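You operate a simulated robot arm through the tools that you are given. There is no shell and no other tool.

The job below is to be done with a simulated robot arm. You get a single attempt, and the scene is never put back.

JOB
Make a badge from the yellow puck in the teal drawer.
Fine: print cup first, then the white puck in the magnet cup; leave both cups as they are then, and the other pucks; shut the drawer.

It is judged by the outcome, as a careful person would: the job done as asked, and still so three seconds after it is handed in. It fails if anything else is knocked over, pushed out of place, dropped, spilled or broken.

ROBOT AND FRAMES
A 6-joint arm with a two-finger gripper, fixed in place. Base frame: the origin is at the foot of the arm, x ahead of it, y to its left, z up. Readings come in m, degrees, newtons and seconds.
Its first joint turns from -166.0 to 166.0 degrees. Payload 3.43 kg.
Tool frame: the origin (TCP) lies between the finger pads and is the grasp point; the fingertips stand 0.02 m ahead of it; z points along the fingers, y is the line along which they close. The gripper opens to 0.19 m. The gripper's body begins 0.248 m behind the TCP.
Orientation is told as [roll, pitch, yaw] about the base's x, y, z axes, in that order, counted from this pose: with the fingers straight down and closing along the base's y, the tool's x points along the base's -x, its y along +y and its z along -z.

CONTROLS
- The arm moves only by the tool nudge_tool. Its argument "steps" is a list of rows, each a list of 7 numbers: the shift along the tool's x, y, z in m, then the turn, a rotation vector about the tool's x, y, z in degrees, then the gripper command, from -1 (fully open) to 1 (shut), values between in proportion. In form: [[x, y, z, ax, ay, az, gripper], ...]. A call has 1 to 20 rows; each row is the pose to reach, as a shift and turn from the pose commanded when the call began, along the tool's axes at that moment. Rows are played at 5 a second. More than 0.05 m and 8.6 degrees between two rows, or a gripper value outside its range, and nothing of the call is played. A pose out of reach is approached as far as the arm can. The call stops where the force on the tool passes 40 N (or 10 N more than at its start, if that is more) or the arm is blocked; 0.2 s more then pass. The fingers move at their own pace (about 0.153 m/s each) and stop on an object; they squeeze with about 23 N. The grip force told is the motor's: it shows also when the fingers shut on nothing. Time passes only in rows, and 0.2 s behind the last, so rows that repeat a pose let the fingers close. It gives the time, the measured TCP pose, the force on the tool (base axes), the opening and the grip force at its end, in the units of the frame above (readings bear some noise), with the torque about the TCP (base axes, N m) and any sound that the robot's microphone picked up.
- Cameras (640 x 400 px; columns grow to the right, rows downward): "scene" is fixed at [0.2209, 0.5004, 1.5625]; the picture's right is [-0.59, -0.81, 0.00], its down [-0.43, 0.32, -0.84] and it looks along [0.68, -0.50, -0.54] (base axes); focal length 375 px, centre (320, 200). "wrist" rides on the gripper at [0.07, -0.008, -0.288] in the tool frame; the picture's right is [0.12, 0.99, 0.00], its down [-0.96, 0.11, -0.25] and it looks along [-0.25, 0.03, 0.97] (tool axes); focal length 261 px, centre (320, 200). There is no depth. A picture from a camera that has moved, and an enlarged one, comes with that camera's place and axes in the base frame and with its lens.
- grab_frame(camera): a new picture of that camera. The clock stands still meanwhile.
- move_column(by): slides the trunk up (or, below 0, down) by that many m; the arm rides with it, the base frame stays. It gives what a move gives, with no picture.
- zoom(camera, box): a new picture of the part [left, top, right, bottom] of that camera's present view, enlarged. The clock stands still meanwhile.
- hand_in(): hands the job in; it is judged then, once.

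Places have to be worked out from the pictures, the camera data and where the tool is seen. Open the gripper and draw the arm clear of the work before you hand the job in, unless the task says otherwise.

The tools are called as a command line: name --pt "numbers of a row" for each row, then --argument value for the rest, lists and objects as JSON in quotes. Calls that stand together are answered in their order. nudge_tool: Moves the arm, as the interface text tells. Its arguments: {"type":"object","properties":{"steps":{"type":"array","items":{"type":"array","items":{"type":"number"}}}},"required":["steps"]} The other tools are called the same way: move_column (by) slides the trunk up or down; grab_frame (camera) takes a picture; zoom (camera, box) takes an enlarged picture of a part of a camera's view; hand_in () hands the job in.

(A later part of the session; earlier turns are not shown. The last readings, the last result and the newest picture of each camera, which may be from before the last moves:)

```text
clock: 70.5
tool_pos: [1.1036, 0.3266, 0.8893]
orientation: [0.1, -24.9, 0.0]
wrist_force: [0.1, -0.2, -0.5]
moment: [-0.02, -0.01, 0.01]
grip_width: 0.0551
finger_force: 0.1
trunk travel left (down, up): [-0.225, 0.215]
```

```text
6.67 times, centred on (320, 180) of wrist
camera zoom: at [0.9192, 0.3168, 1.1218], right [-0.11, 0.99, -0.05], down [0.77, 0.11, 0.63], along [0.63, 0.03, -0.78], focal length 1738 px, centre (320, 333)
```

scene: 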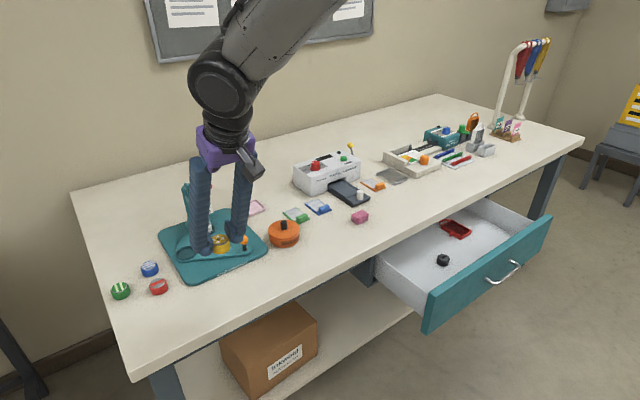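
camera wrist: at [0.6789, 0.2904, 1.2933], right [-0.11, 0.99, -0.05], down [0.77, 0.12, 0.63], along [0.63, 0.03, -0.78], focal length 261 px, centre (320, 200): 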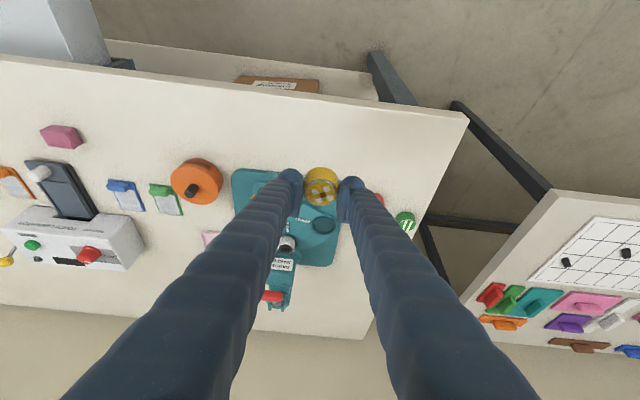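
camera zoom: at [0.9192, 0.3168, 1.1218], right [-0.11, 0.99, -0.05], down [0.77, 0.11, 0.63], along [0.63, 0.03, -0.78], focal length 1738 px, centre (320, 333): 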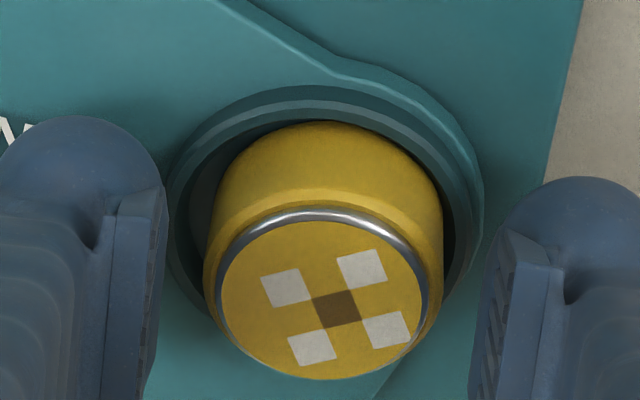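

The puck stands inside the cup but about 3–4 mm off-centre toward +x. I regrip it, slide it 3.5 mm back in -x, and release again.

nudge_tool --pt "0 0 0 0 0 0 0.7" --pt "0 0 0 0 0 0 0.9" --pt "0 0 0 0 0 0 0.9" --pt "0.0013 0 -0.0011 0 0 0 0.9" --pt "0.003 0 -0.0018 0 0 0 0.9" --pt "0.003 0 -0.0018 0 0 0 0.9" --pt "0.0031 0 -0.0015 0 0 0 0.55" --pt "0.0031 0 -0.0015 0 0 0 0.42" --pt "0.0031 0 -0.0015 0 0 0 0.42"

zoom --camera "scene" --box '[170, 230, 220, 270]'

zoom --camera "wrist" --box '[285, 150, 355, 210]'

```text
clock: 72.5
tool_pos: [1.1006, 0.3257, 0.891]
orientation: [0.0, -24.8, 0.0]
wrist_force: [0.4, 0.3, -0.1]
moment: [0.02, -0.01, 0.01]
grip_width: 0.055
finger_force: 0.0
trunk travel left (down, up): [-0.225, 0.215]
```

```text
10.00 times, centred on (195, 250) of scene
camera zoom: at [0.2209, 0.5004, 1.5625], right [-0.59, -0.81, 0.0], down [-0.43, 0.32, -0.84], along [0.68, -0.5, -0.54], focal length 3746 px, centre (1570, -300)
```

zoom: 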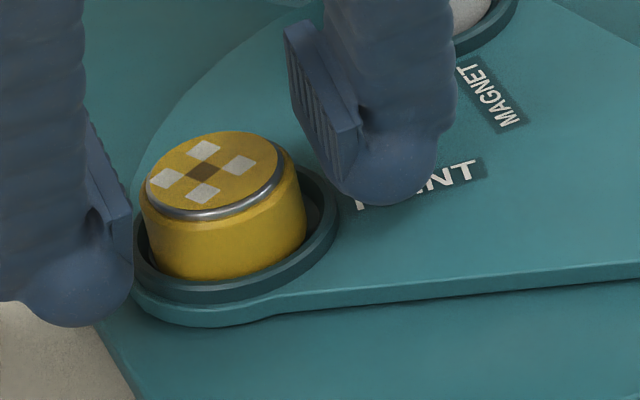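

```text
6.67 times, centred on (320, 180) of wrist
camera zoom: at [0.9162, 0.3166, 1.1223], right [-0.11, 0.99, -0.05], down [0.77, 0.11, 0.63], along [0.63, 0.03, -0.78], focal length 1738 px, centre (320, 333)
```

zoom: 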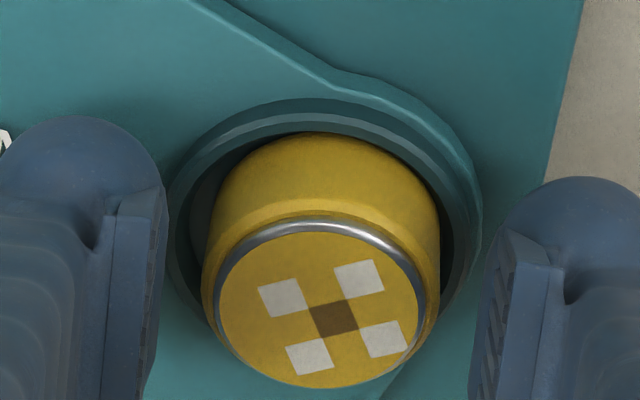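

The puck stayed put relative to the cup and sits just like the white one does in its cup, so it is seated. I withdraw straight up and back.

nudge_tool --pt "-0.0085 0 -0.0181 0 0 0 0.4" --pt "-0.0169 0 -0.0363 0 0 0 0.4" --pt "-0.0254 0 -0.0544 0 0 0 0.4" --pt "-0.0338 0 -0.0725 0 0 0 0.4" --pt "-0.0338 0 -0.0925 0 0 0 0.4" --pt "-0.0238 0 -0.1225 0 0 0 0.4" --pt "-0.0138 0 -0.1525 0 0 0 0.4" --pt "-0.0038 0 -0.1825 0 0 0 0.4" --pt "0.0062 0 -0.2125 0 0 0 0.4" --pt "0.0062 0 -0.2125 0 0 0 0.4"

grab_frame --camera "wrist"

zoom --camera "scene" --box '[150, 170, 280, 290]'

```text
clock: 74.7
tool_pos: [1.0079, 0.3271, 1.0804]
orientation: [0.1, -24.8, 0.0]
wrist_force: [-0.6, -0.6, 0.5]
moment: [0.0, -0.01, -0.06]
grip_width: 0.0569
finger_force: 0.1
trunk travel left (down, up): [-0.225, 0.215]
```

```text
taken
camera wrist: at [0.8226, 0.3169, 1.3117], right [-0.11, 0.99, -0.05], down [0.77, 0.12, 0.63], along [0.63, 0.03, -0.78], focal length 261 px, centre (320, 200)
```

wrist: 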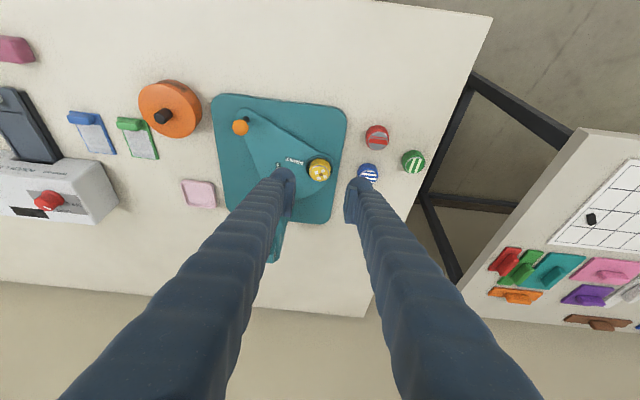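

```text
3.33 times, centred on (215, 230) of scene
camera zoom: at [0.2209, 0.5004, 1.5625], right [-0.59, -0.81, 0.0], down [-0.43, 0.32, -0.84], along [0.68, -0.5, -0.54], focal length 1249 px, centre (670, 100)
```

zoom: 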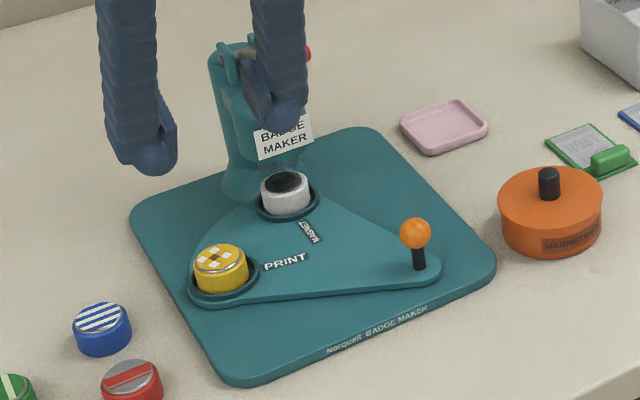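

The yellow puck sits in the print cup and the plate is undisturbed. The orange knob ball is at (1.018, 0.183, 0.898); I move over it with the fingers ready to straddle it.

nudge_tool --pt "0.0215 -0.0385 0.001 0 0 0 0.4" --pt "0.0429 -0.077 0.0021 0 0 0 0.4" --pt "0.0453 -0.0993 0.023 0 0 0 0.4" --pt "0.0477 -0.1217 0.044 0 0 0 0.4" --pt "0.0501 -0.144 0.0649 0 0 0 0.4" --pt "0.0515 -0.144 0.0974 0 0 0 0.4" --pt "0.0528 -0.144 0.1299 0 0 0 0.4" --pt "0.0528 -0.144 0.1299 0 0 0 0.4"

grab_frame --camera "wrist"

zoom --camera "scene" --box '[150, 170, 280, 290]'

```text
clock: 76.5
tool_pos: [1.0138, 0.1813, 0.9417]
orientation: [-0.1, -24.9, -0.1]
wrist_force: [-0.8, 0.2, 0.3]
moment: [0.0, 0.06, 0.01]
grip_width: 0.0569
finger_force: 0.1
trunk travel left (down, up): [-0.225, 0.215]
```

```text
taken
camera wrist: at [0.8277, 0.1718, 1.1734], right [-0.11, 0.99, -0.05], down [0.77, 0.11, 0.63], along [0.63, 0.03, -0.78], focal length 261 px, centre (320, 200)
```

wrist: 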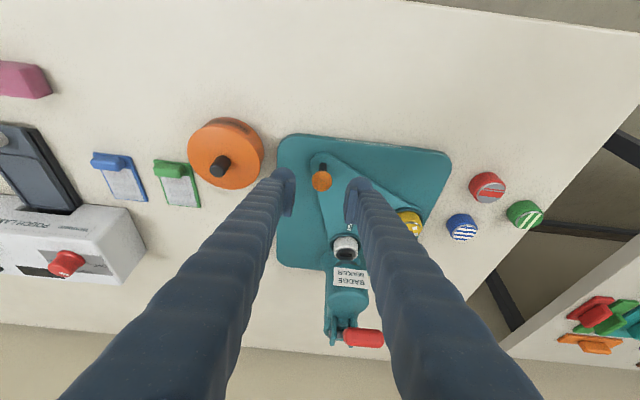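

```text
3.33 times, centred on (215, 230) of scene
camera zoom: at [0.2209, 0.5004, 1.5625], right [-0.59, -0.81, 0.0], down [-0.43, 0.32, -0.84], along [0.68, -0.5, -0.54], focal length 1249 px, centre (670, 100)
```

zoom: 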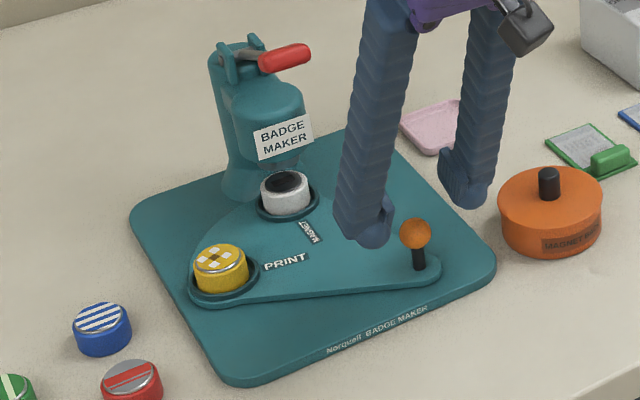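

The ball is centred between the fingers, with the orange tin close on the -y side, so I narrow the gap to 44 mm and descend so the pads flank the ball.

nudge_tool --pt "0 0.001 0 0 0 0 0.54" --pt "0 0.001 0 0 0 0 0.54" --pt "0.0046 0.001 0.0131 0 0 0 0.54" --pt "0.0093 0.001 0.0262 0 0 0 0.54" --pt "0.0139 0.001 0.0393 0 0 0 0.54" --pt "0.0139 0.001 0.0393 0 0 0 0.54"

zoom --camera "wrist" --box '[230, 120, 430, 250]'

zoom --camera "scene" --box '[150, 170, 280, 290]'

```text
clock: 77.9
tool_pos: [1.0161, 0.1838, 0.8989]
orientation: [0.0, -24.9, -0.1]
wrist_force: [0.1, -1.1, 0.3]
moment: [-0.02, 0.0, -0.01]
grip_width: 0.044
finger_force: 0.0
trunk travel left (down, up): [-0.225, 0.215]
```

```text
3.08 times, centred on (330, 185) of wrist
camera zoom: at [0.8318, 0.1738, 1.131], right [-0.11, 0.99, -0.05], down [0.77, 0.12, 0.63], along [0.63, 0.03, -0.78], focal length 802 px, centre (289, 246)
```

zoom: 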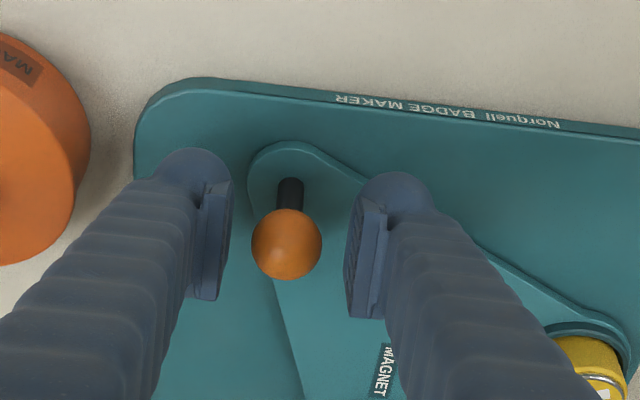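

```text
3.33 times, centred on (215, 230) of scene
camera zoom: at [0.2209, 0.5004, 1.5625], right [-0.59, -0.81, 0.0], down [-0.43, 0.32, -0.84], along [0.68, -0.5, -0.54], focal length 1249 px, centre (670, 100)
```

zoom: 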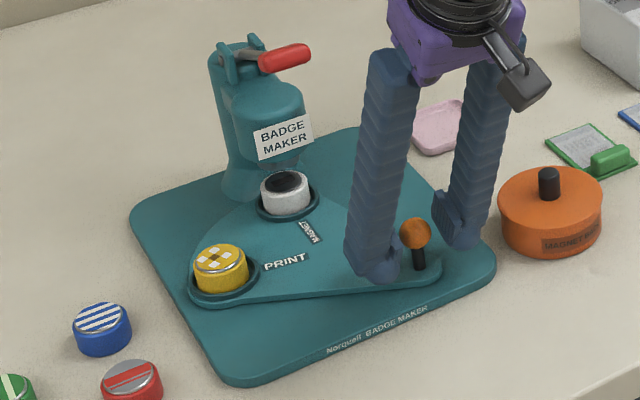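

The pads flank the ball. I start swinging the plate gently: moving +y along the knob's expected arc by about 20°, and watch the force and how the plate turns.

nudge_tool --pt "0.0033 0.01 -0.0015 0 0 0 0.54" --pt "0.0067 0.019 -0.0031 0 0 0 0.54" --pt "0.01 0.028 -0.0047 0 0 0 0.54" --pt "0.0133 0.0362 -0.0062 0 0 0 0.54" --pt "0.0133 0.0362 -0.0062 0 0 0 0.54"

grab_frame --camera "wrist"

zoom --camera "scene" --box '[150, 170, 280, 290]'

```text
clock: 79.1
tool_pos: [1.0019, 0.2206, 0.8988]
orientation: [0.0, -24.8, 0.0]
wrist_force: [0.2, -0.2, 0.4]
moment: [-0.05, -0.02, -0.03]
grip_width: 0.0436
finger_force: 0.0
trunk travel left (down, up): [-0.225, 0.215]
```

```text
taken
camera wrist: at [0.8174, 0.211, 1.131], right [-0.11, 0.99, -0.05], down [0.77, 0.11, 0.63], along [0.63, 0.03, -0.78], focal length 261 px, centre (320, 200)
```

wrist: 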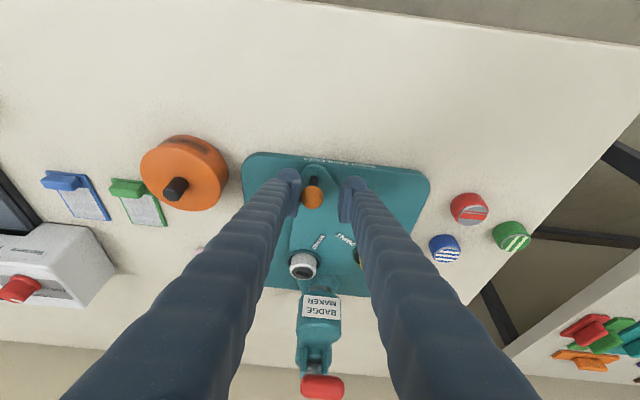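

```text
3.33 times, centred on (215, 230) of scene
camera zoom: at [0.2209, 0.5004, 1.5625], right [-0.59, -0.81, 0.0], down [-0.43, 0.32, -0.84], along [0.68, -0.5, -0.54], focal length 1249 px, centre (670, 100)
```

zoom: 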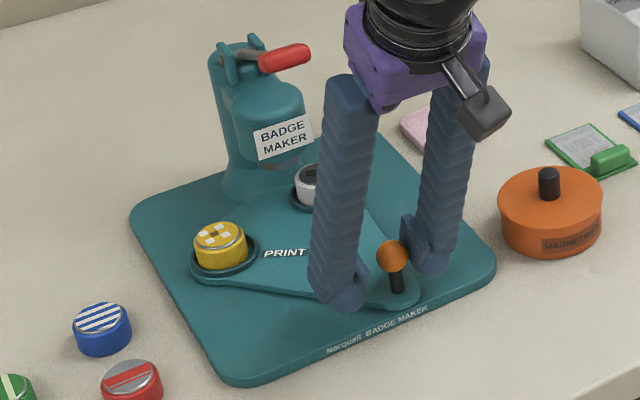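

The plate swings freely with hardly any force, and the print cup is moving toward the press head. I continue along the arc to about 70° total.

nudge_tool --pt "0.0029 0.0117 -0.0013 0 0 0 0.54" --pt "0.005 0.0233 -0.0023 0 0 0 0.54" --pt "0.0058 0.035 -0.0027 0 0 0 0.54" --pt "0.004 0.046 -0.0019 0 0 0 0.54" --pt "0.0022 0.057 -0.001 0 0 0 0.54" --pt "0.0005 0.068 -0.0003 0 0 0 0.54" --pt "-0.0027 0.076 0.0012 0 0 0 0.54" --pt "-0.0059 0.0834 0.0027 0 0 0 0.54" --pt "-0.0059 0.0834 0.0027 0 0 0 0.54"

grab_frame --camera "wrist"

zoom --camera "scene" --box '[150, 170, 280, 290]'

```text
clock: 81.1
tool_pos: [1.0104, 0.3044, 0.8991]
orientation: [0.1, -24.9, -0.1]
wrist_force: [-0.2, -0.5, 0.1]
moment: [0.0, -0.01, -0.02]
grip_width: 0.0438
finger_force: 0.1
trunk travel left (down, up): [-0.225, 0.215]
```

```text
taken
camera wrist: at [0.8242, 0.2945, 1.1314], right [-0.11, 0.99, -0.05], down [0.77, 0.11, 0.63], along [0.63, 0.03, -0.78], focal length 261 px, centre (320, 200)
```

wrist: 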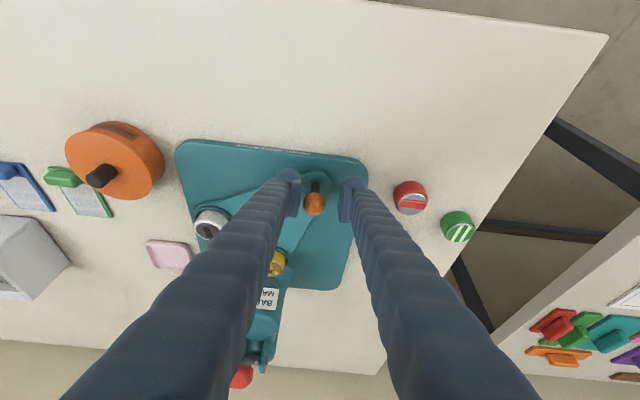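

```text
3.33 times, centred on (215, 230) of scene
camera zoom: at [0.2209, 0.5004, 1.5625], right [-0.59, -0.81, 0.0], down [-0.43, 0.32, -0.84], along [0.68, -0.5, -0.54], focal length 1249 px, centre (670, 100)
```

zoom: 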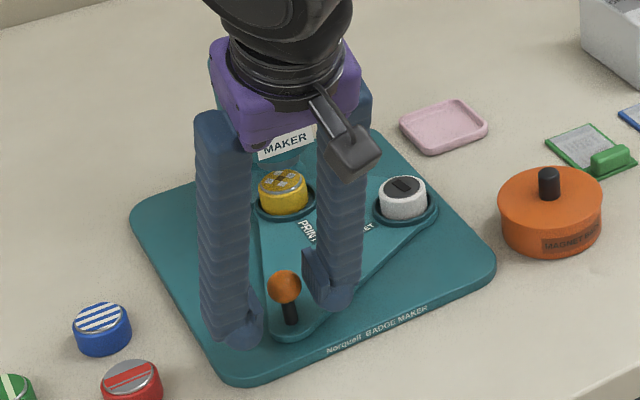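

The print cup is now nearly where the magnet cup was. I zoom in to compare exactly with the earlier position under the head.

zoom --camera "scene" --box '[205, 200, 265, 250]'

zoom --camera "wrist" --box '[180, 130, 400, 300]'

```text
8.00 times, centred on (235, 225) of scene
camera zoom: at [0.2209, 0.5004, 1.5625], right [-0.59, -0.81, 0.0], down [-0.43, 0.32, -0.84], along [0.68, -0.5, -0.54], focal length 2997 px, centre (1000, 0)
```

zoom: 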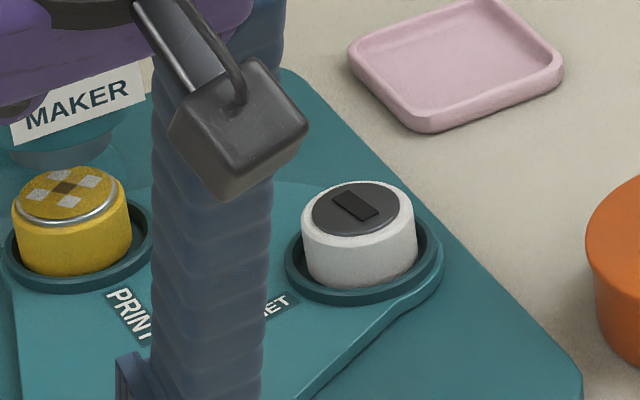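

```text
2.35 times, centred on (290, 215) of wrist
camera zoom: at [0.8242, 0.2945, 1.1314], right [-0.11, 0.99, -0.05], down [0.77, 0.11, 0.63], along [0.63, 0.03, -0.78], focal length 613 px, centre (391, 165)
```

zoom: 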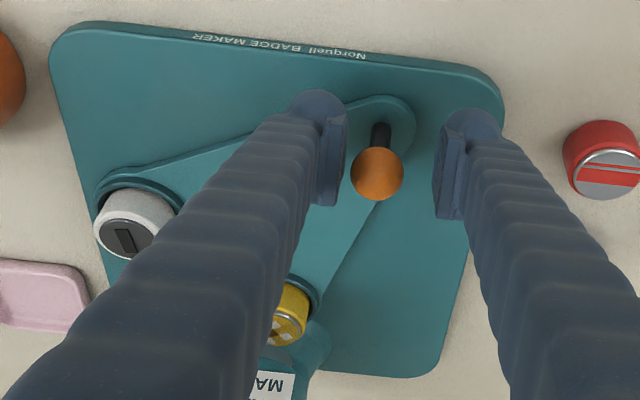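

The print cup's ring is within about 1–2 mm of the position under the head. I push on in small steps to find whether there is a stop or detent.

nudge_tool --pt "-0.0012 0.0015 0.0005 0 0 0 0.54" --pt "-0.0023 0.003 0.001 0 0 0 0.54" --pt "-0.0023 0.003 0.001 0 0 0 0.54"

zoom --camera "scene" --box '[205, 200, 265, 250]'

```text
clock: 81.9
tool_pos: [1.0098, 0.3066, 0.8988]
orientation: [0.0, -24.9, 0.1]
wrist_force: [-0.4, 0.7, 0.5]
moment: [0.01, 0.01, -0.01]
grip_width: 0.0438
finger_force: 0.0
trunk travel left (down, up): [-0.225, 0.215]
```

```text
8.00 times, centred on (235, 225) of scene
camera zoom: at [0.2209, 0.5004, 1.5625], right [-0.59, -0.81, 0.0], down [-0.43, 0.32, -0.84], along [0.68, -0.5, -0.54], focal length 2997 px, centre (1000, 0)
```

zoom: 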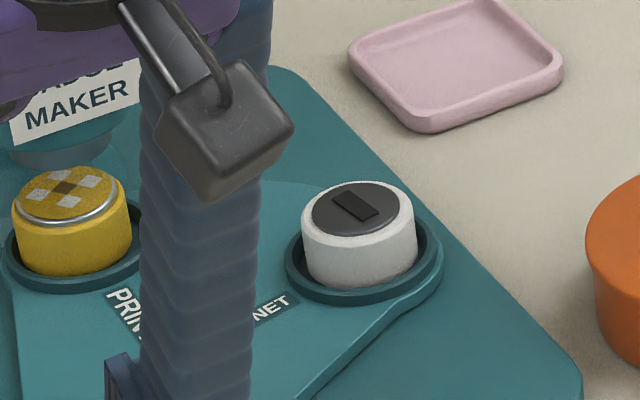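

The plate did not move during that 3 mm, so either slack or a stop. I push a little further and watch the force.

nudge_tool --pt "-0.0012 0.0015 0.0005 0 0 0 0.54" --pt "-0.0023 0.003 0.001 0 0 0 0.54" --pt "-0.0031 0.004 0.0013 0 0 0 0.54"

zoom --camera "scene" --box '[205, 200, 265, 250]'

zoom --camera "wrist" --box '[180, 130, 400, 300]'

```text
clock: 82.7
tool_pos: [1.0143, 0.3095, 0.8992]
orientation: [0.0, -24.8, -0.1]
wrist_force: [-5.8, -6.2, 4.4]
moment: [-0.13, -0.01, -0.22]
grip_width: 0.0475
finger_force: 3.8
trunk travel left (down, up): [-0.225, 0.215]
```

```text
8.00 times, centred on (235, 225) of scene
camera zoom: at [0.2209, 0.5004, 1.5625], right [-0.59, -0.81, 0.0], down [-0.43, 0.32, -0.84], along [0.68, -0.5, -0.54], focal length 2997 px, centre (1000, 0)
```

zoom: 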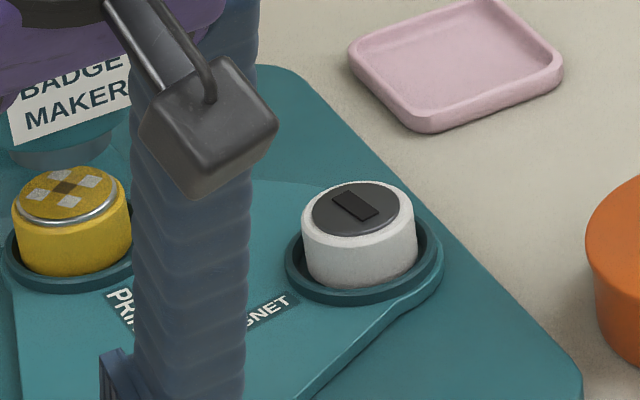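

```text
2.35 times, centred on (290, 215) of wrist
camera zoom: at [0.8293, 0.3, 1.1313], right [-0.11, 0.99, -0.05], down [0.77, 0.11, 0.63], along [0.63, 0.03, -0.78], focal length 613 px, centre (391, 165)
```

zoom: 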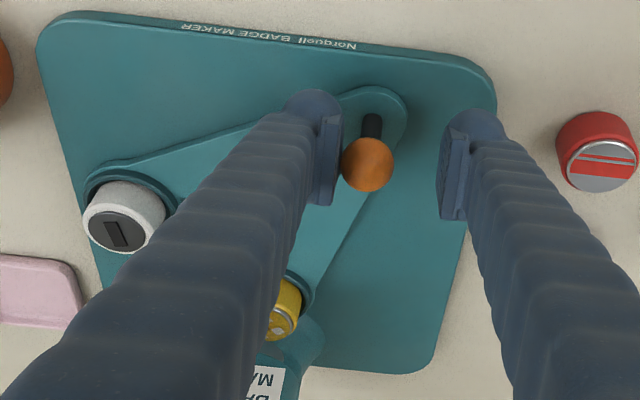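

The plate is against its stop (about 8 N, no motion), so the print cup is under the head. I back off 8 mm so the ball is free, then lift straight up.

nudge_tool --pt "0.0015 -0.004 -0.0006 0 0 0 0.54" --pt "0.003 -0.009 -0.0012 0 0 0 0.54" --pt "-0.0055 -0.009 -0.0193 0 0 0 0.54" --pt "-0.0139 -0.009 -0.0375 0 0 0 0.54" --pt "-0.0224 -0.009 -0.0556 0 0 0 0.54" --pt "-0.0308 -0.009 -0.0737 0 0 0 0.54" --pt "-0.0208 -0.009 -0.1137 0 0 0 0.54" --pt "-0.0108 -0.009 -0.1537 0 0 0 0.54" --pt "-0.0108 -0.009 -0.1537 0 0 0 0.54"

grab_frame --camera "wrist"

zoom --camera "scene" --box '[150, 170, 280, 290]'

```text
clock: 84.7
tool_pos: [0.9587, 0.3009, 1.0423]
orientation: [0.0, -24.8, 0.0]
wrist_force: [0.5, -0.6, 1.0]
moment: [0.01, -0.01, 0.04]
grip_width: 0.0434
finger_force: 0.1
trunk travel left (down, up): [-0.225, 0.215]
```

```text
taken
camera wrist: at [0.7736, 0.2911, 1.2733], right [-0.11, 0.99, -0.05], down [0.77, 0.12, 0.63], along [0.63, 0.03, -0.78], focal length 261 px, centre (320, 200)
```

wrist: 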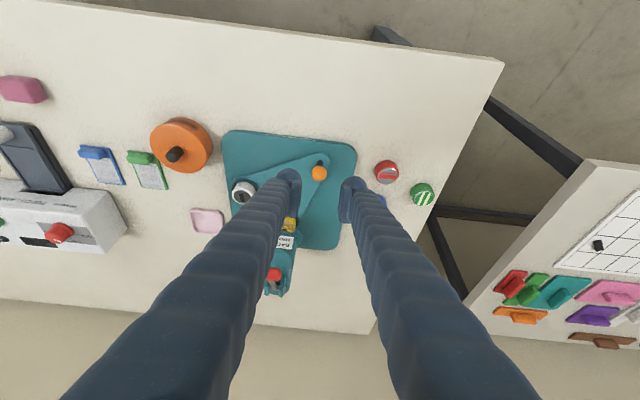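

```text
3.33 times, centred on (215, 230) of scene
camera zoom: at [0.2209, 0.5004, 1.5625], right [-0.59, -0.81, 0.0], down [-0.43, 0.32, -0.84], along [0.68, -0.5, -0.54], focal length 1249 px, centre (670, 100)
```

zoom: 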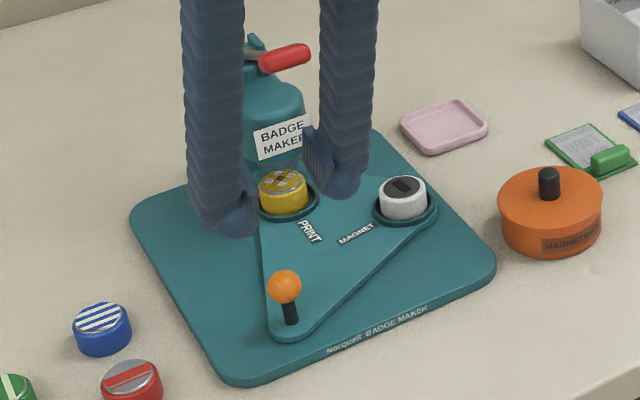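

The plate stays put with the yellow puck under the head. Now I examine the red lever grip to press it.

zoom --camera "wrist" --box '[230, 200, 350, 310]'

zoom --camera "scene" --box '[170, 170, 240, 230]'

```text
3.64 times, centred on (290, 255) of wrist
camera zoom: at [0.7736, 0.2911, 1.2733], right [-0.11, 0.99, -0.05], down [0.77, 0.12, 0.63], along [0.63, 0.03, -0.78], focal length 948 px, centre (429, 0)
```

zoom: 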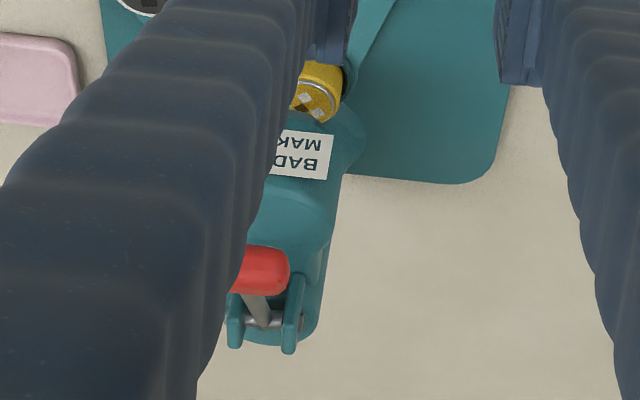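

```text
6.67 times, centred on (205, 200) of scene
camera zoom: at [0.2209, 0.5004, 1.5625], right [-0.59, -0.81, 0.0], down [-0.43, 0.32, -0.84], along [0.68, -0.5, -0.54], focal length 2497 px, centre (1087, 200)
```

zoom: 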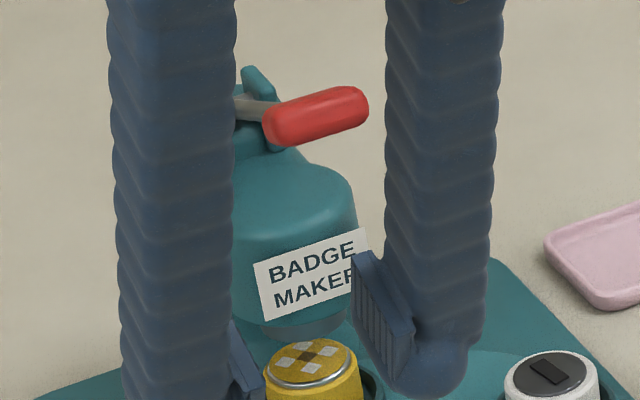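

The grip (centre ≈ (1.095, 0.24, 1.054), about 5 cm long along y) will be pushed down with the closed fingertips. I close the gripper, go up and then over the grip.

nudge_tool --pt "-0.0142 -0.0203 -0.0294 0 0 0 0.8" --pt "-0.0284 -0.0407 -0.0589 0 0 0 1" --pt "-0.0426 -0.061 -0.0883 0 0 0 1" --pt "-0.0774 -0.061 -0.0684 0 0 0 1" --pt "-0.1123 -0.061 -0.0484 0 0 0 1" --pt "-0.1471 -0.061 -0.0285 0 0 0 1" --pt "-0.1397 -0.061 -0.0126 0 0 0 1" --pt "-0.1397 -0.061 -0.0126 0 0 0 1"

grab_frame --camera "wrist"

zoom --camera "scene" --box '[150, 150, 270, 250]'

```text
clock: 86.5
tool_pos: [1.0807, 0.2399, 1.1095]
orientation: [0.1, -24.8, -0.1]
wrist_force: [-0.4, -0.5, 0.4]
moment: [0.01, 0.0, -0.01]
grip_width: 0.0003
finger_force: 22.8
trunk travel left (down, up): [-0.225, 0.215]
```

```text
taken
camera wrist: at [0.8955, 0.2312, 1.3436], right [-0.11, 0.99, -0.05], down [0.77, 0.11, 0.63], along [0.63, 0.03, -0.78], focal length 261 px, centre (320, 200)
```

wrist: 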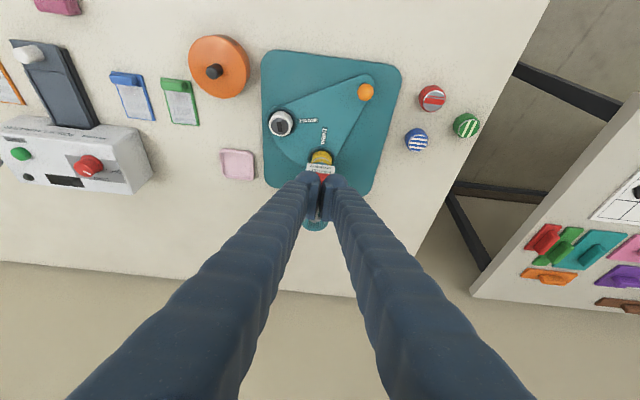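

```text
4.00 times, centred on (210, 200) of scene
camera zoom: at [0.2209, 0.5004, 1.5625], right [-0.59, -0.81, 0.0], down [-0.43, 0.32, -0.84], along [0.68, -0.5, -0.54], focal length 1498 px, centre (760, 200)
```

zoom: 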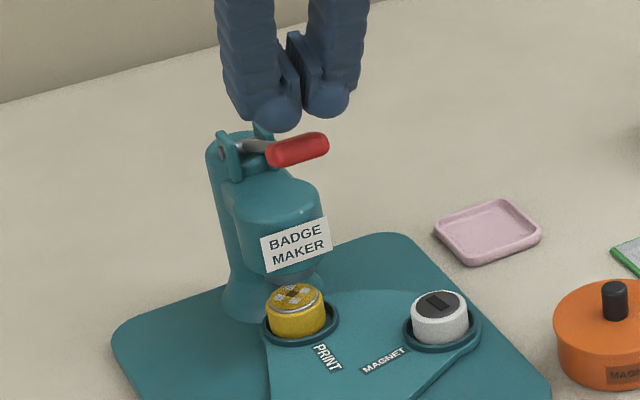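

The closed fingertips are right above the grip. I descend to first contact in small steps.

nudge_tool --pt "0.0034 0 0.0073 0 0 0 1" --pt "0.0068 0 0.0145 0 0 0 1" --pt "0.0101 0 0.0218 0 0 0 1" --pt "0.0118 0 0.0254 0 0 0 1"

zoom --camera "scene" --box '[170, 160, 240, 220]'

zoom --camera "wrist" --box '[280, 140, 370, 240]'

```text
clock: 87.5
tool_pos: [1.0795, 0.2396, 1.0841]
orientation: [0.0, -24.8, -0.1]
wrist_force: [-0.5, 0.1, -0.1]
moment: [0.0, 0.01, -0.01]
grip_width: 0.0
finger_force: 23.1
trunk travel left (down, up): [-0.225, 0.215]
```

```text
6.67 times, centred on (205, 190) of scene
camera zoom: at [0.2209, 0.5004, 1.5625], right [-0.59, -0.81, 0.0], down [-0.43, 0.32, -0.84], along [0.68, -0.5, -0.54], focal length 2497 px, centre (1087, 267)
```

zoom: 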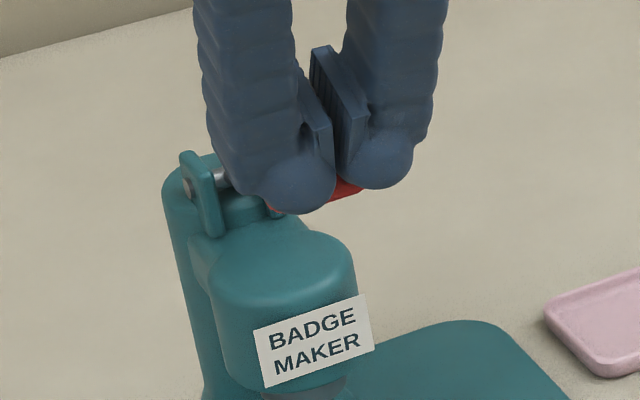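

```text
4.00 times, centred on (325, 190) of wrist
camera zoom: at [0.8958, 0.2304, 1.3168], right [-0.11, 0.99, -0.05], down [0.77, 0.11, 0.63], along [0.63, 0.03, -0.78], focal length 1043 px, centre (300, 240)
```

zoom: 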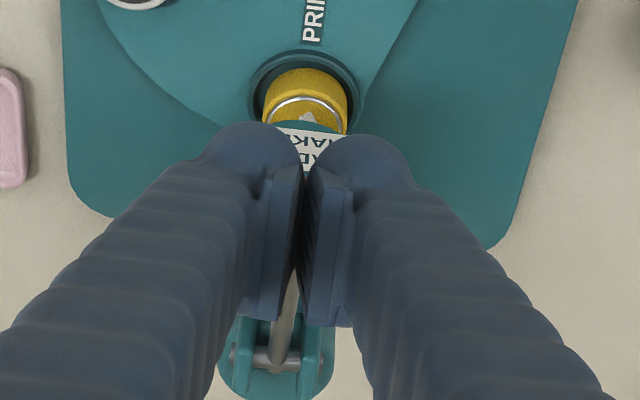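

No contact yet at z=1.084. I follow the lever's arc down: first to about 20° and 15° of the lever, reading the force.

nudge_tool --pt "0.0042 0 0.0066 0 0 0 1" --pt "0.0084 0 0.0132 0 0 0 1" --pt "0.0129 0 0.0182 0 0 0 1" --pt "0.0173 0 0.0231 0 0 0 1"

zoom --camera "scene" --box '[170, 160, 240, 220]'

```text
clock: 88.5
tool_pos: [1.0738, 0.2392, 1.0575]
orientation: [0.0, -24.9, 0.0]
wrist_force: [-0.4, -0.7, 1.1]
moment: [0.01, 0.01, 0.02]
grip_width: 0.0061
finger_force: 34.3
trunk travel left (down, up): [-0.225, 0.215]
```

```text
6.67 times, centred on (205, 190) of scene
camera zoom: at [0.2209, 0.5004, 1.5625], right [-0.59, -0.81, 0.0], down [-0.43, 0.32, -0.84], along [0.68, -0.5, -0.54], focal length 2497 px, centre (1087, 267)
```

zoom: 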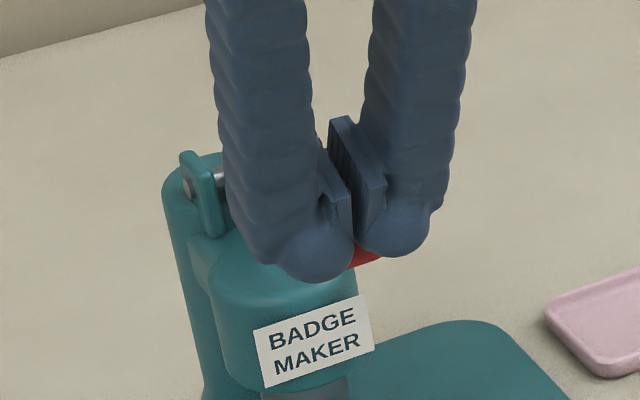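

The lever moves down easily; the fingers read 6 mm apart, so something is wedged lightly between the tips. I look before pressing further.

zoom --camera "wrist" --box '[280, 140, 370, 240]'

zoom --camera "scene" --box '[185, 180, 235, 220]'

```text
4.00 times, centred on (325, 190) of wrist
camera zoom: at [0.889, 0.2306, 1.2889], right [-0.11, 0.99, -0.05], down [0.77, 0.12, 0.63], along [0.63, 0.03, -0.78], focal length 1043 px, centre (300, 240)
```

zoom: 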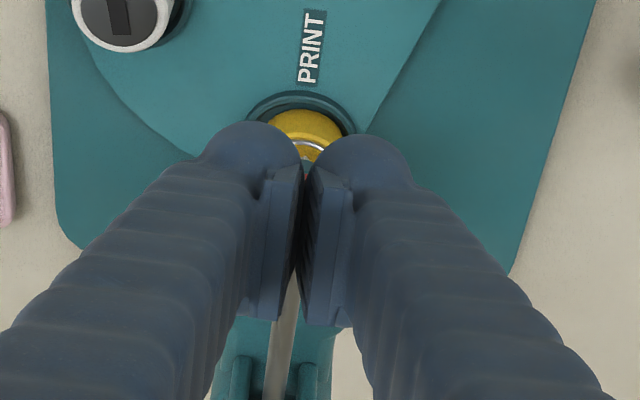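

```text
10.00 times, centred on (210, 200) of scene
camera zoom: at [0.2209, 0.5004, 1.5625], right [-0.59, -0.81, 0.0], down [-0.43, 0.32, -0.84], along [0.68, -0.5, -0.54], focal length 3746 px, centre (1420, 200)
```

zoom: 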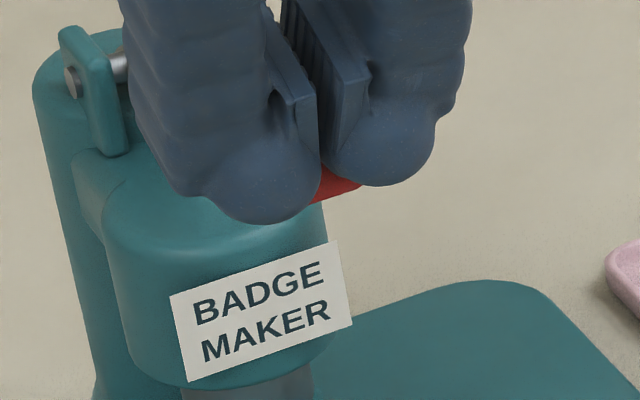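

The lever is following; I continue along its arc toward about 5°.

nudge_tool --pt "0.004 0 0.0053 0 0 0 1" --pt "0.0081 0 0.0106 0 0 0 1" --pt "0.0117 0 0.0163 0 0 0 1" --pt "0.0153 0 0.0219 0 0 0 1"

zoom --camera "scene" --box '[170, 180, 250, 250]'

zoom --camera "wrist" --box '[270, 120, 380, 240]'

```text
clock: 89.5
tool_pos: [1.0706, 0.2396, 1.0313]
orientation: [-0.1, -24.8, -0.1]
wrist_force: [-1.8, 0.8, 3.0]
moment: [0.0, 0.04, -0.06]
grip_width: 0.0063
finger_force: 34.3
trunk travel left (down, up): [-0.225, 0.215]
```

```text
5.71 times, centred on (210, 215) of scene
camera zoom: at [0.2209, 0.5004, 1.5625], right [-0.59, -0.81, 0.0], down [-0.43, 0.32, -0.84], along [0.68, -0.5, -0.54], focal length 2140 px, centre (949, 114)
```

zoom: 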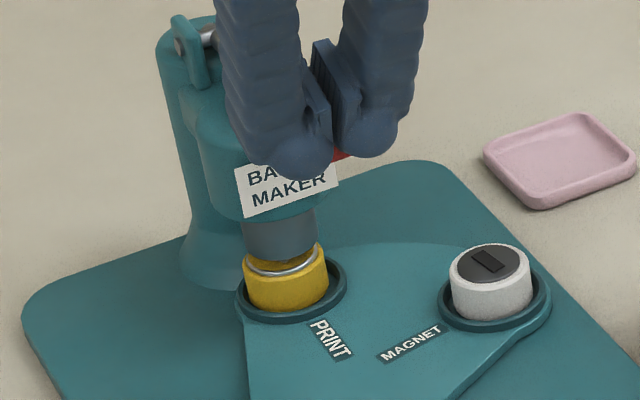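

```text
3.33 times, centred on (325, 180) of wrist
camera zoom: at [0.8848, 0.2305, 1.2627], right [-0.11, 0.99, -0.05], down [0.77, 0.11, 0.63], along [0.63, 0.03, -0.78], focal length 869 px, centre (303, 267)
```

zoom: 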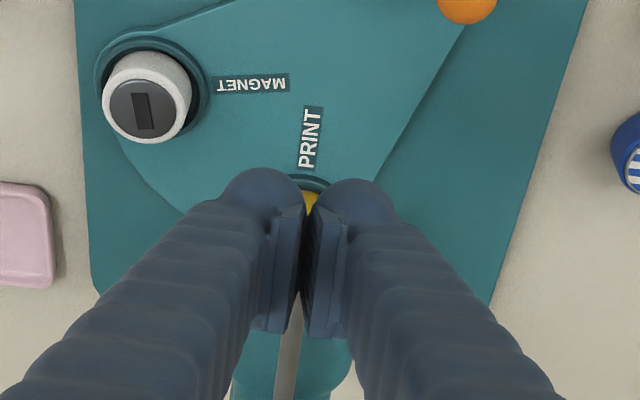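

The ram comes down squarely over the yellow puck. I keep pressing in small steps until the force clearly rises at the bottom.

nudge_tool --pt "0.0031 0 0.0059 0 0 0 1" --pt "0.0061 0 0.0118 0 0 0 1" --pt "0.0087 0 0.018 0 0 0 1" --pt "0.0112 0 0.0241 0 0 0 1"

zoom --camera "scene" --box '[170, 180, 250, 250]'

```text
clock: 90.5
tool_pos: [1.071, 0.2394, 1.0064]
orientation: [0.0, -25.0, -0.1]
wrist_force: [-0.5, 1.3, 3.0]
moment: [0.03, -0.02, 0.0]
grip_width: 0.0058
finger_force: 33.9
trunk travel left (down, up): [-0.225, 0.215]
```

```text
5.71 times, centred on (210, 215) of scene
camera zoom: at [0.2209, 0.5004, 1.5625], right [-0.59, -0.81, 0.0], down [-0.43, 0.32, -0.84], along [0.68, -0.5, -0.54], focal length 2140 px, centre (949, 114)
```

zoom: 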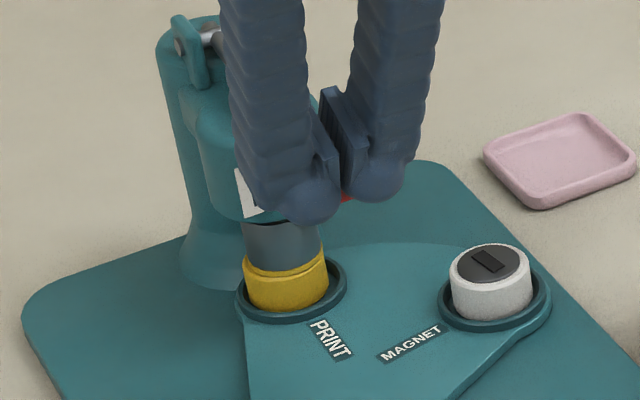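

The ram has reached the puck with still only ~3 N. I press further down.

nudge_tool --pt "0.0021 0 0.0064 0 0 0 1" --pt "0.0042 0 0.0128 0 0 0 1" --pt "0.0042 0 0.0128 0 0 0 1"

zoom --camera "scene" --box '[170, 180, 250, 250]'

```text
clock: 91.3
tool_pos: [1.0702, 0.2406, 0.9962]
orientation: [0.2, -25.2, 0.0]
wrist_force: [-6.5, -3.0, 33.1]
moment: [-0.11, 0.0, 0.1]
grip_width: 0.0062
finger_force: 34.1
trunk travel left (down, up): [-0.225, 0.215]
```

```text
5.71 times, centred on (210, 215) of scene
camera zoom: at [0.2209, 0.5004, 1.5625], right [-0.59, -0.81, 0.0], down [-0.43, 0.32, -0.84], along [0.68, -0.5, -0.54], focal length 2140 px, centre (949, 114)
```

zoom: 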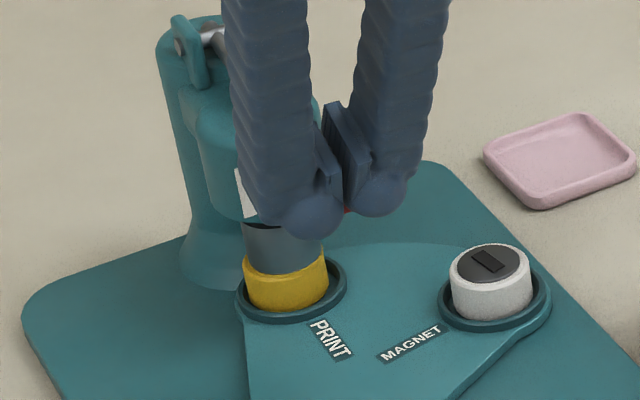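

The force has risen to 33 N, so the ram is bearing on the puck. I push slightly more to make sure the lever is fully down, listening for any click.

nudge_tool --pt "0.0004 0 0.001 0 0 0 1" --pt "0.0008 0 0.002 0 0 0 1" --pt "0.0012 0 0.003 0 0 0 1" --pt "0.0012 0 0.003 0 0 0 1"

zoom --camera "scene" --box '[170, 180, 250, 250]'

```text
clock: 92.0
tool_pos: [1.0712, 0.2399, 0.9969]
orientation: [0.2, -25.3, -0.1]
wrist_force: [-19.5, -3.1, 19.8]
moment: [-0.05, 0.24, 0.03]
grip_width: 0.0059
finger_force: 34.6
trunk travel left (down, up): [-0.225, 0.215]
stopped in row 3: the force on the tool passed its limit at 45 N (the readings are from after the stop); the commanded pose is now the measured one
```

```text
5.71 times, centred on (210, 215) of scene
camera zoom: at [0.2209, 0.5004, 1.5625], right [-0.59, -0.81, 0.0], down [-0.43, 0.32, -0.84], along [0.68, -0.5, -0.54], focal length 2140 px, centre (949, 114)
```

zoom: 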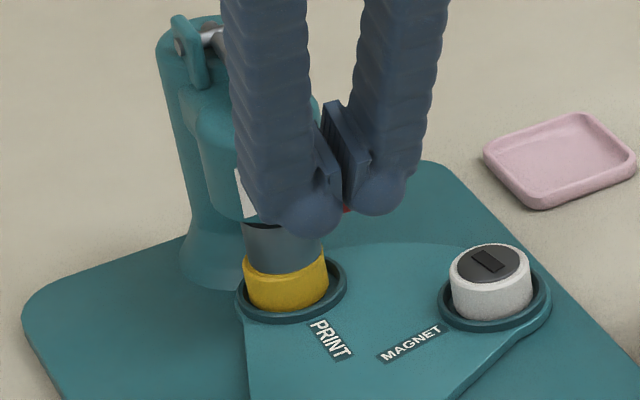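

The press is at its bottom (45 N limit reached, ram firmly on the puck). I now go back up along the arc part way and see whether the lever follows by itself.

nudge_tool --pt "-0.0028 0 -0.0094 0 0 0 1" --pt "-0.0056 0 -0.0187 0 0 0 1" --pt "-0.0122 0 -0.0303 0 0 0 1" --pt "-0.0189 0 -0.0419 0 0 0 1" --pt "-0.0189 0 -0.0419 0 0 0 1"

zoom --camera "scene" --box '[170, 170, 250, 240]'

zoom --camera "wrist" --box '[270, 120, 380, 240]'

```text
clock: 93.2
tool_pos: [1.0736, 0.2399, 1.0388]
orientation: [0.1, -25.2, 0.1]
wrist_force: [-1.0, 0.5, 2.4]
moment: [-0.02, 0.06, 0.04]
grip_width: 0.0062
finger_force: 34.1
trunk travel left (down, up): [-0.225, 0.215]
```

```text
5.71 times, centred on (210, 205) of scene
camera zoom: at [0.2209, 0.5004, 1.5625], right [-0.59, -0.81, 0.0], down [-0.43, 0.32, -0.84], along [0.68, -0.5, -0.54], focal length 2140 px, centre (949, 171)
```

zoom: 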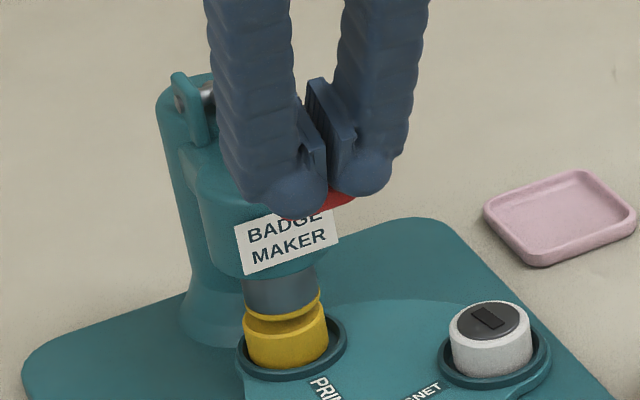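

```text
3.33 times, centred on (325, 180) of wrist
camera zoom: at [0.8877, 0.2298, 1.2695], right [-0.11, 0.99, -0.05], down [0.77, 0.11, 0.63], along [0.63, 0.03, -0.77], focal length 869 px, centre (303, 267)
```

zoom: 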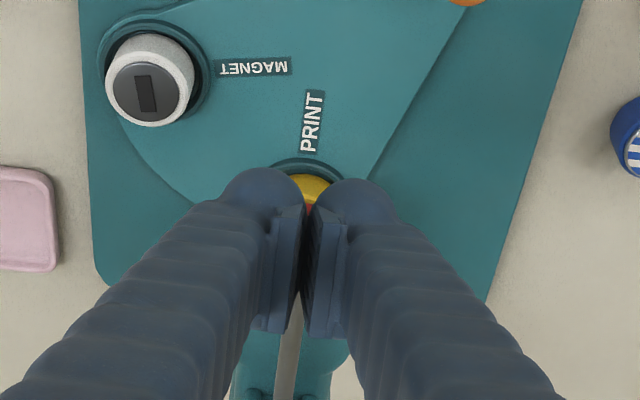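

The ram has picked up the yellow print face — the first press worked. I raise the rest of the way and clear the lever.

nudge_tool --pt "-0.0086 0 -0.0102 0 0 0 1" --pt "-0.0171 0 -0.0203 0 0 0 1" --pt "-0.0269 0 -0.0294 0 0 0 1" --pt "-0.0345 0 -0.0457 0 0 0 1" --pt "-0.0421 0 -0.0621 0 0 0 1" --pt "-0.0421 0 -0.0621 0 0 0 1"

zoom --camera "scene" --box '[150, 150, 270, 250]'

grab_frame --camera "wrist"

```text
clock: 94.6
tool_pos: [1.085, 0.2393, 1.1116]
orientation: [0.1, -25.1, -0.1]
wrist_force: [-0.1, -0.5, 0.3]
moment: [-0.01, -0.03, -0.03]
grip_width: 0.0
finger_force: 34.0
trunk travel left (down, up): [-0.225, 0.215]
```

```text
4.00 times, centred on (210, 200) of scene
camera zoom: at [0.2209, 0.5004, 1.5625], right [-0.59, -0.81, 0.0], down [-0.43, 0.32, -0.84], along [0.68, -0.5, -0.54], focal length 1498 px, centre (760, 200)
```

zoom: 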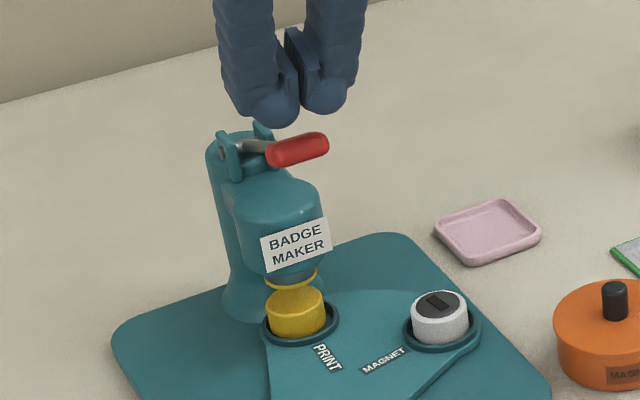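

```text
taken
camera wrist: at [0.8994, 0.2301, 1.343], right [-0.11, 0.99, -0.05], down [0.77, 0.11, 0.63], along [0.63, 0.03, -0.77], focal length 261 px, centre (320, 200)
```

wrist: 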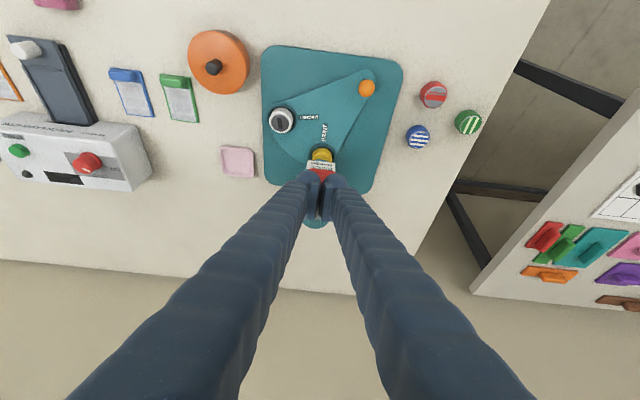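

The lever sprang back up by itself, the print face hangs on the ram and the shell stays in the print cup. Next I return to the knob, now near (1.017, 0.299), with the fingers opened to 44 mm.

nudge_tool --pt "0.0211 0.0055 -0.0198 0 0 0 1" --pt "0.0422 0.011 -0.0396 0 0 0 1" --pt "0.0758 0.036 -0.0387 0 0 0 0.8" --pt "0.1093 0.061 -0.0377 0 0 0 0.54" --pt "0.1194 0.0605 0.0017 0 0 0 0.54" --pt "0.1295 0.06 0.0411 0 0 0 0.54" --pt "0.1342 0.06 0.083 0 0 0 0.54" --pt "0.1389 0.06 0.125 0 0 0 0.54" --pt "0.1389 0.06 0.125 0 0 0 0.54"

zoom --camera "wrist" --box '[220, 120, 420, 250]'

zoom --camera "scene" --box '[150, 170, 280, 290]'

```text
clock: 96.6
tool_pos: [1.015, 0.2987, 0.9404]
orientation: [0.1, -25.2, -0.2]
wrist_force: [0.4, 0.2, 0.2]
moment: [-0.03, -0.04, -0.01]
grip_width: 0.0439
finger_force: 0.0
trunk travel left (down, up): [-0.225, 0.215]
```

```text
3.08 times, centred on (320, 185) of wrist
camera zoom: at [0.8282, 0.2901, 1.1713], right [-0.11, 0.99, -0.05], down [0.76, 0.11, 0.63], along [0.64, 0.03, -0.77], focal length 802 px, centre (320, 246)
```

zoom: 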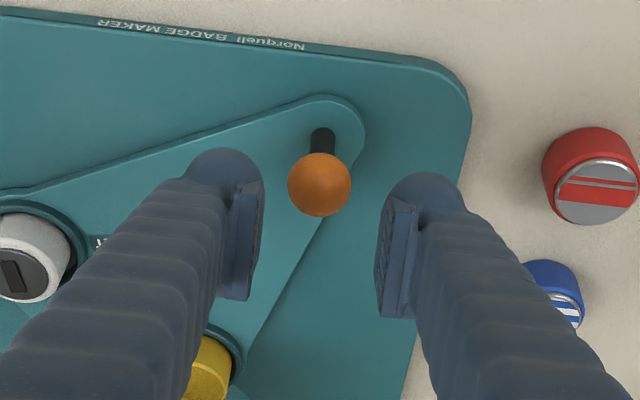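

```text
3.33 times, centred on (215, 230) of scene
camera zoom: at [0.2209, 0.5004, 1.5625], right [-0.59, -0.81, 0.0], down [-0.43, 0.32, -0.84], along [0.68, -0.5, -0.54], focal length 1249 px, centre (670, 100)
```

zoom: 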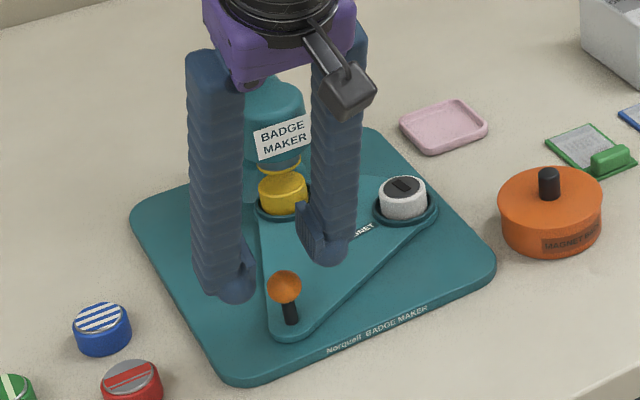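

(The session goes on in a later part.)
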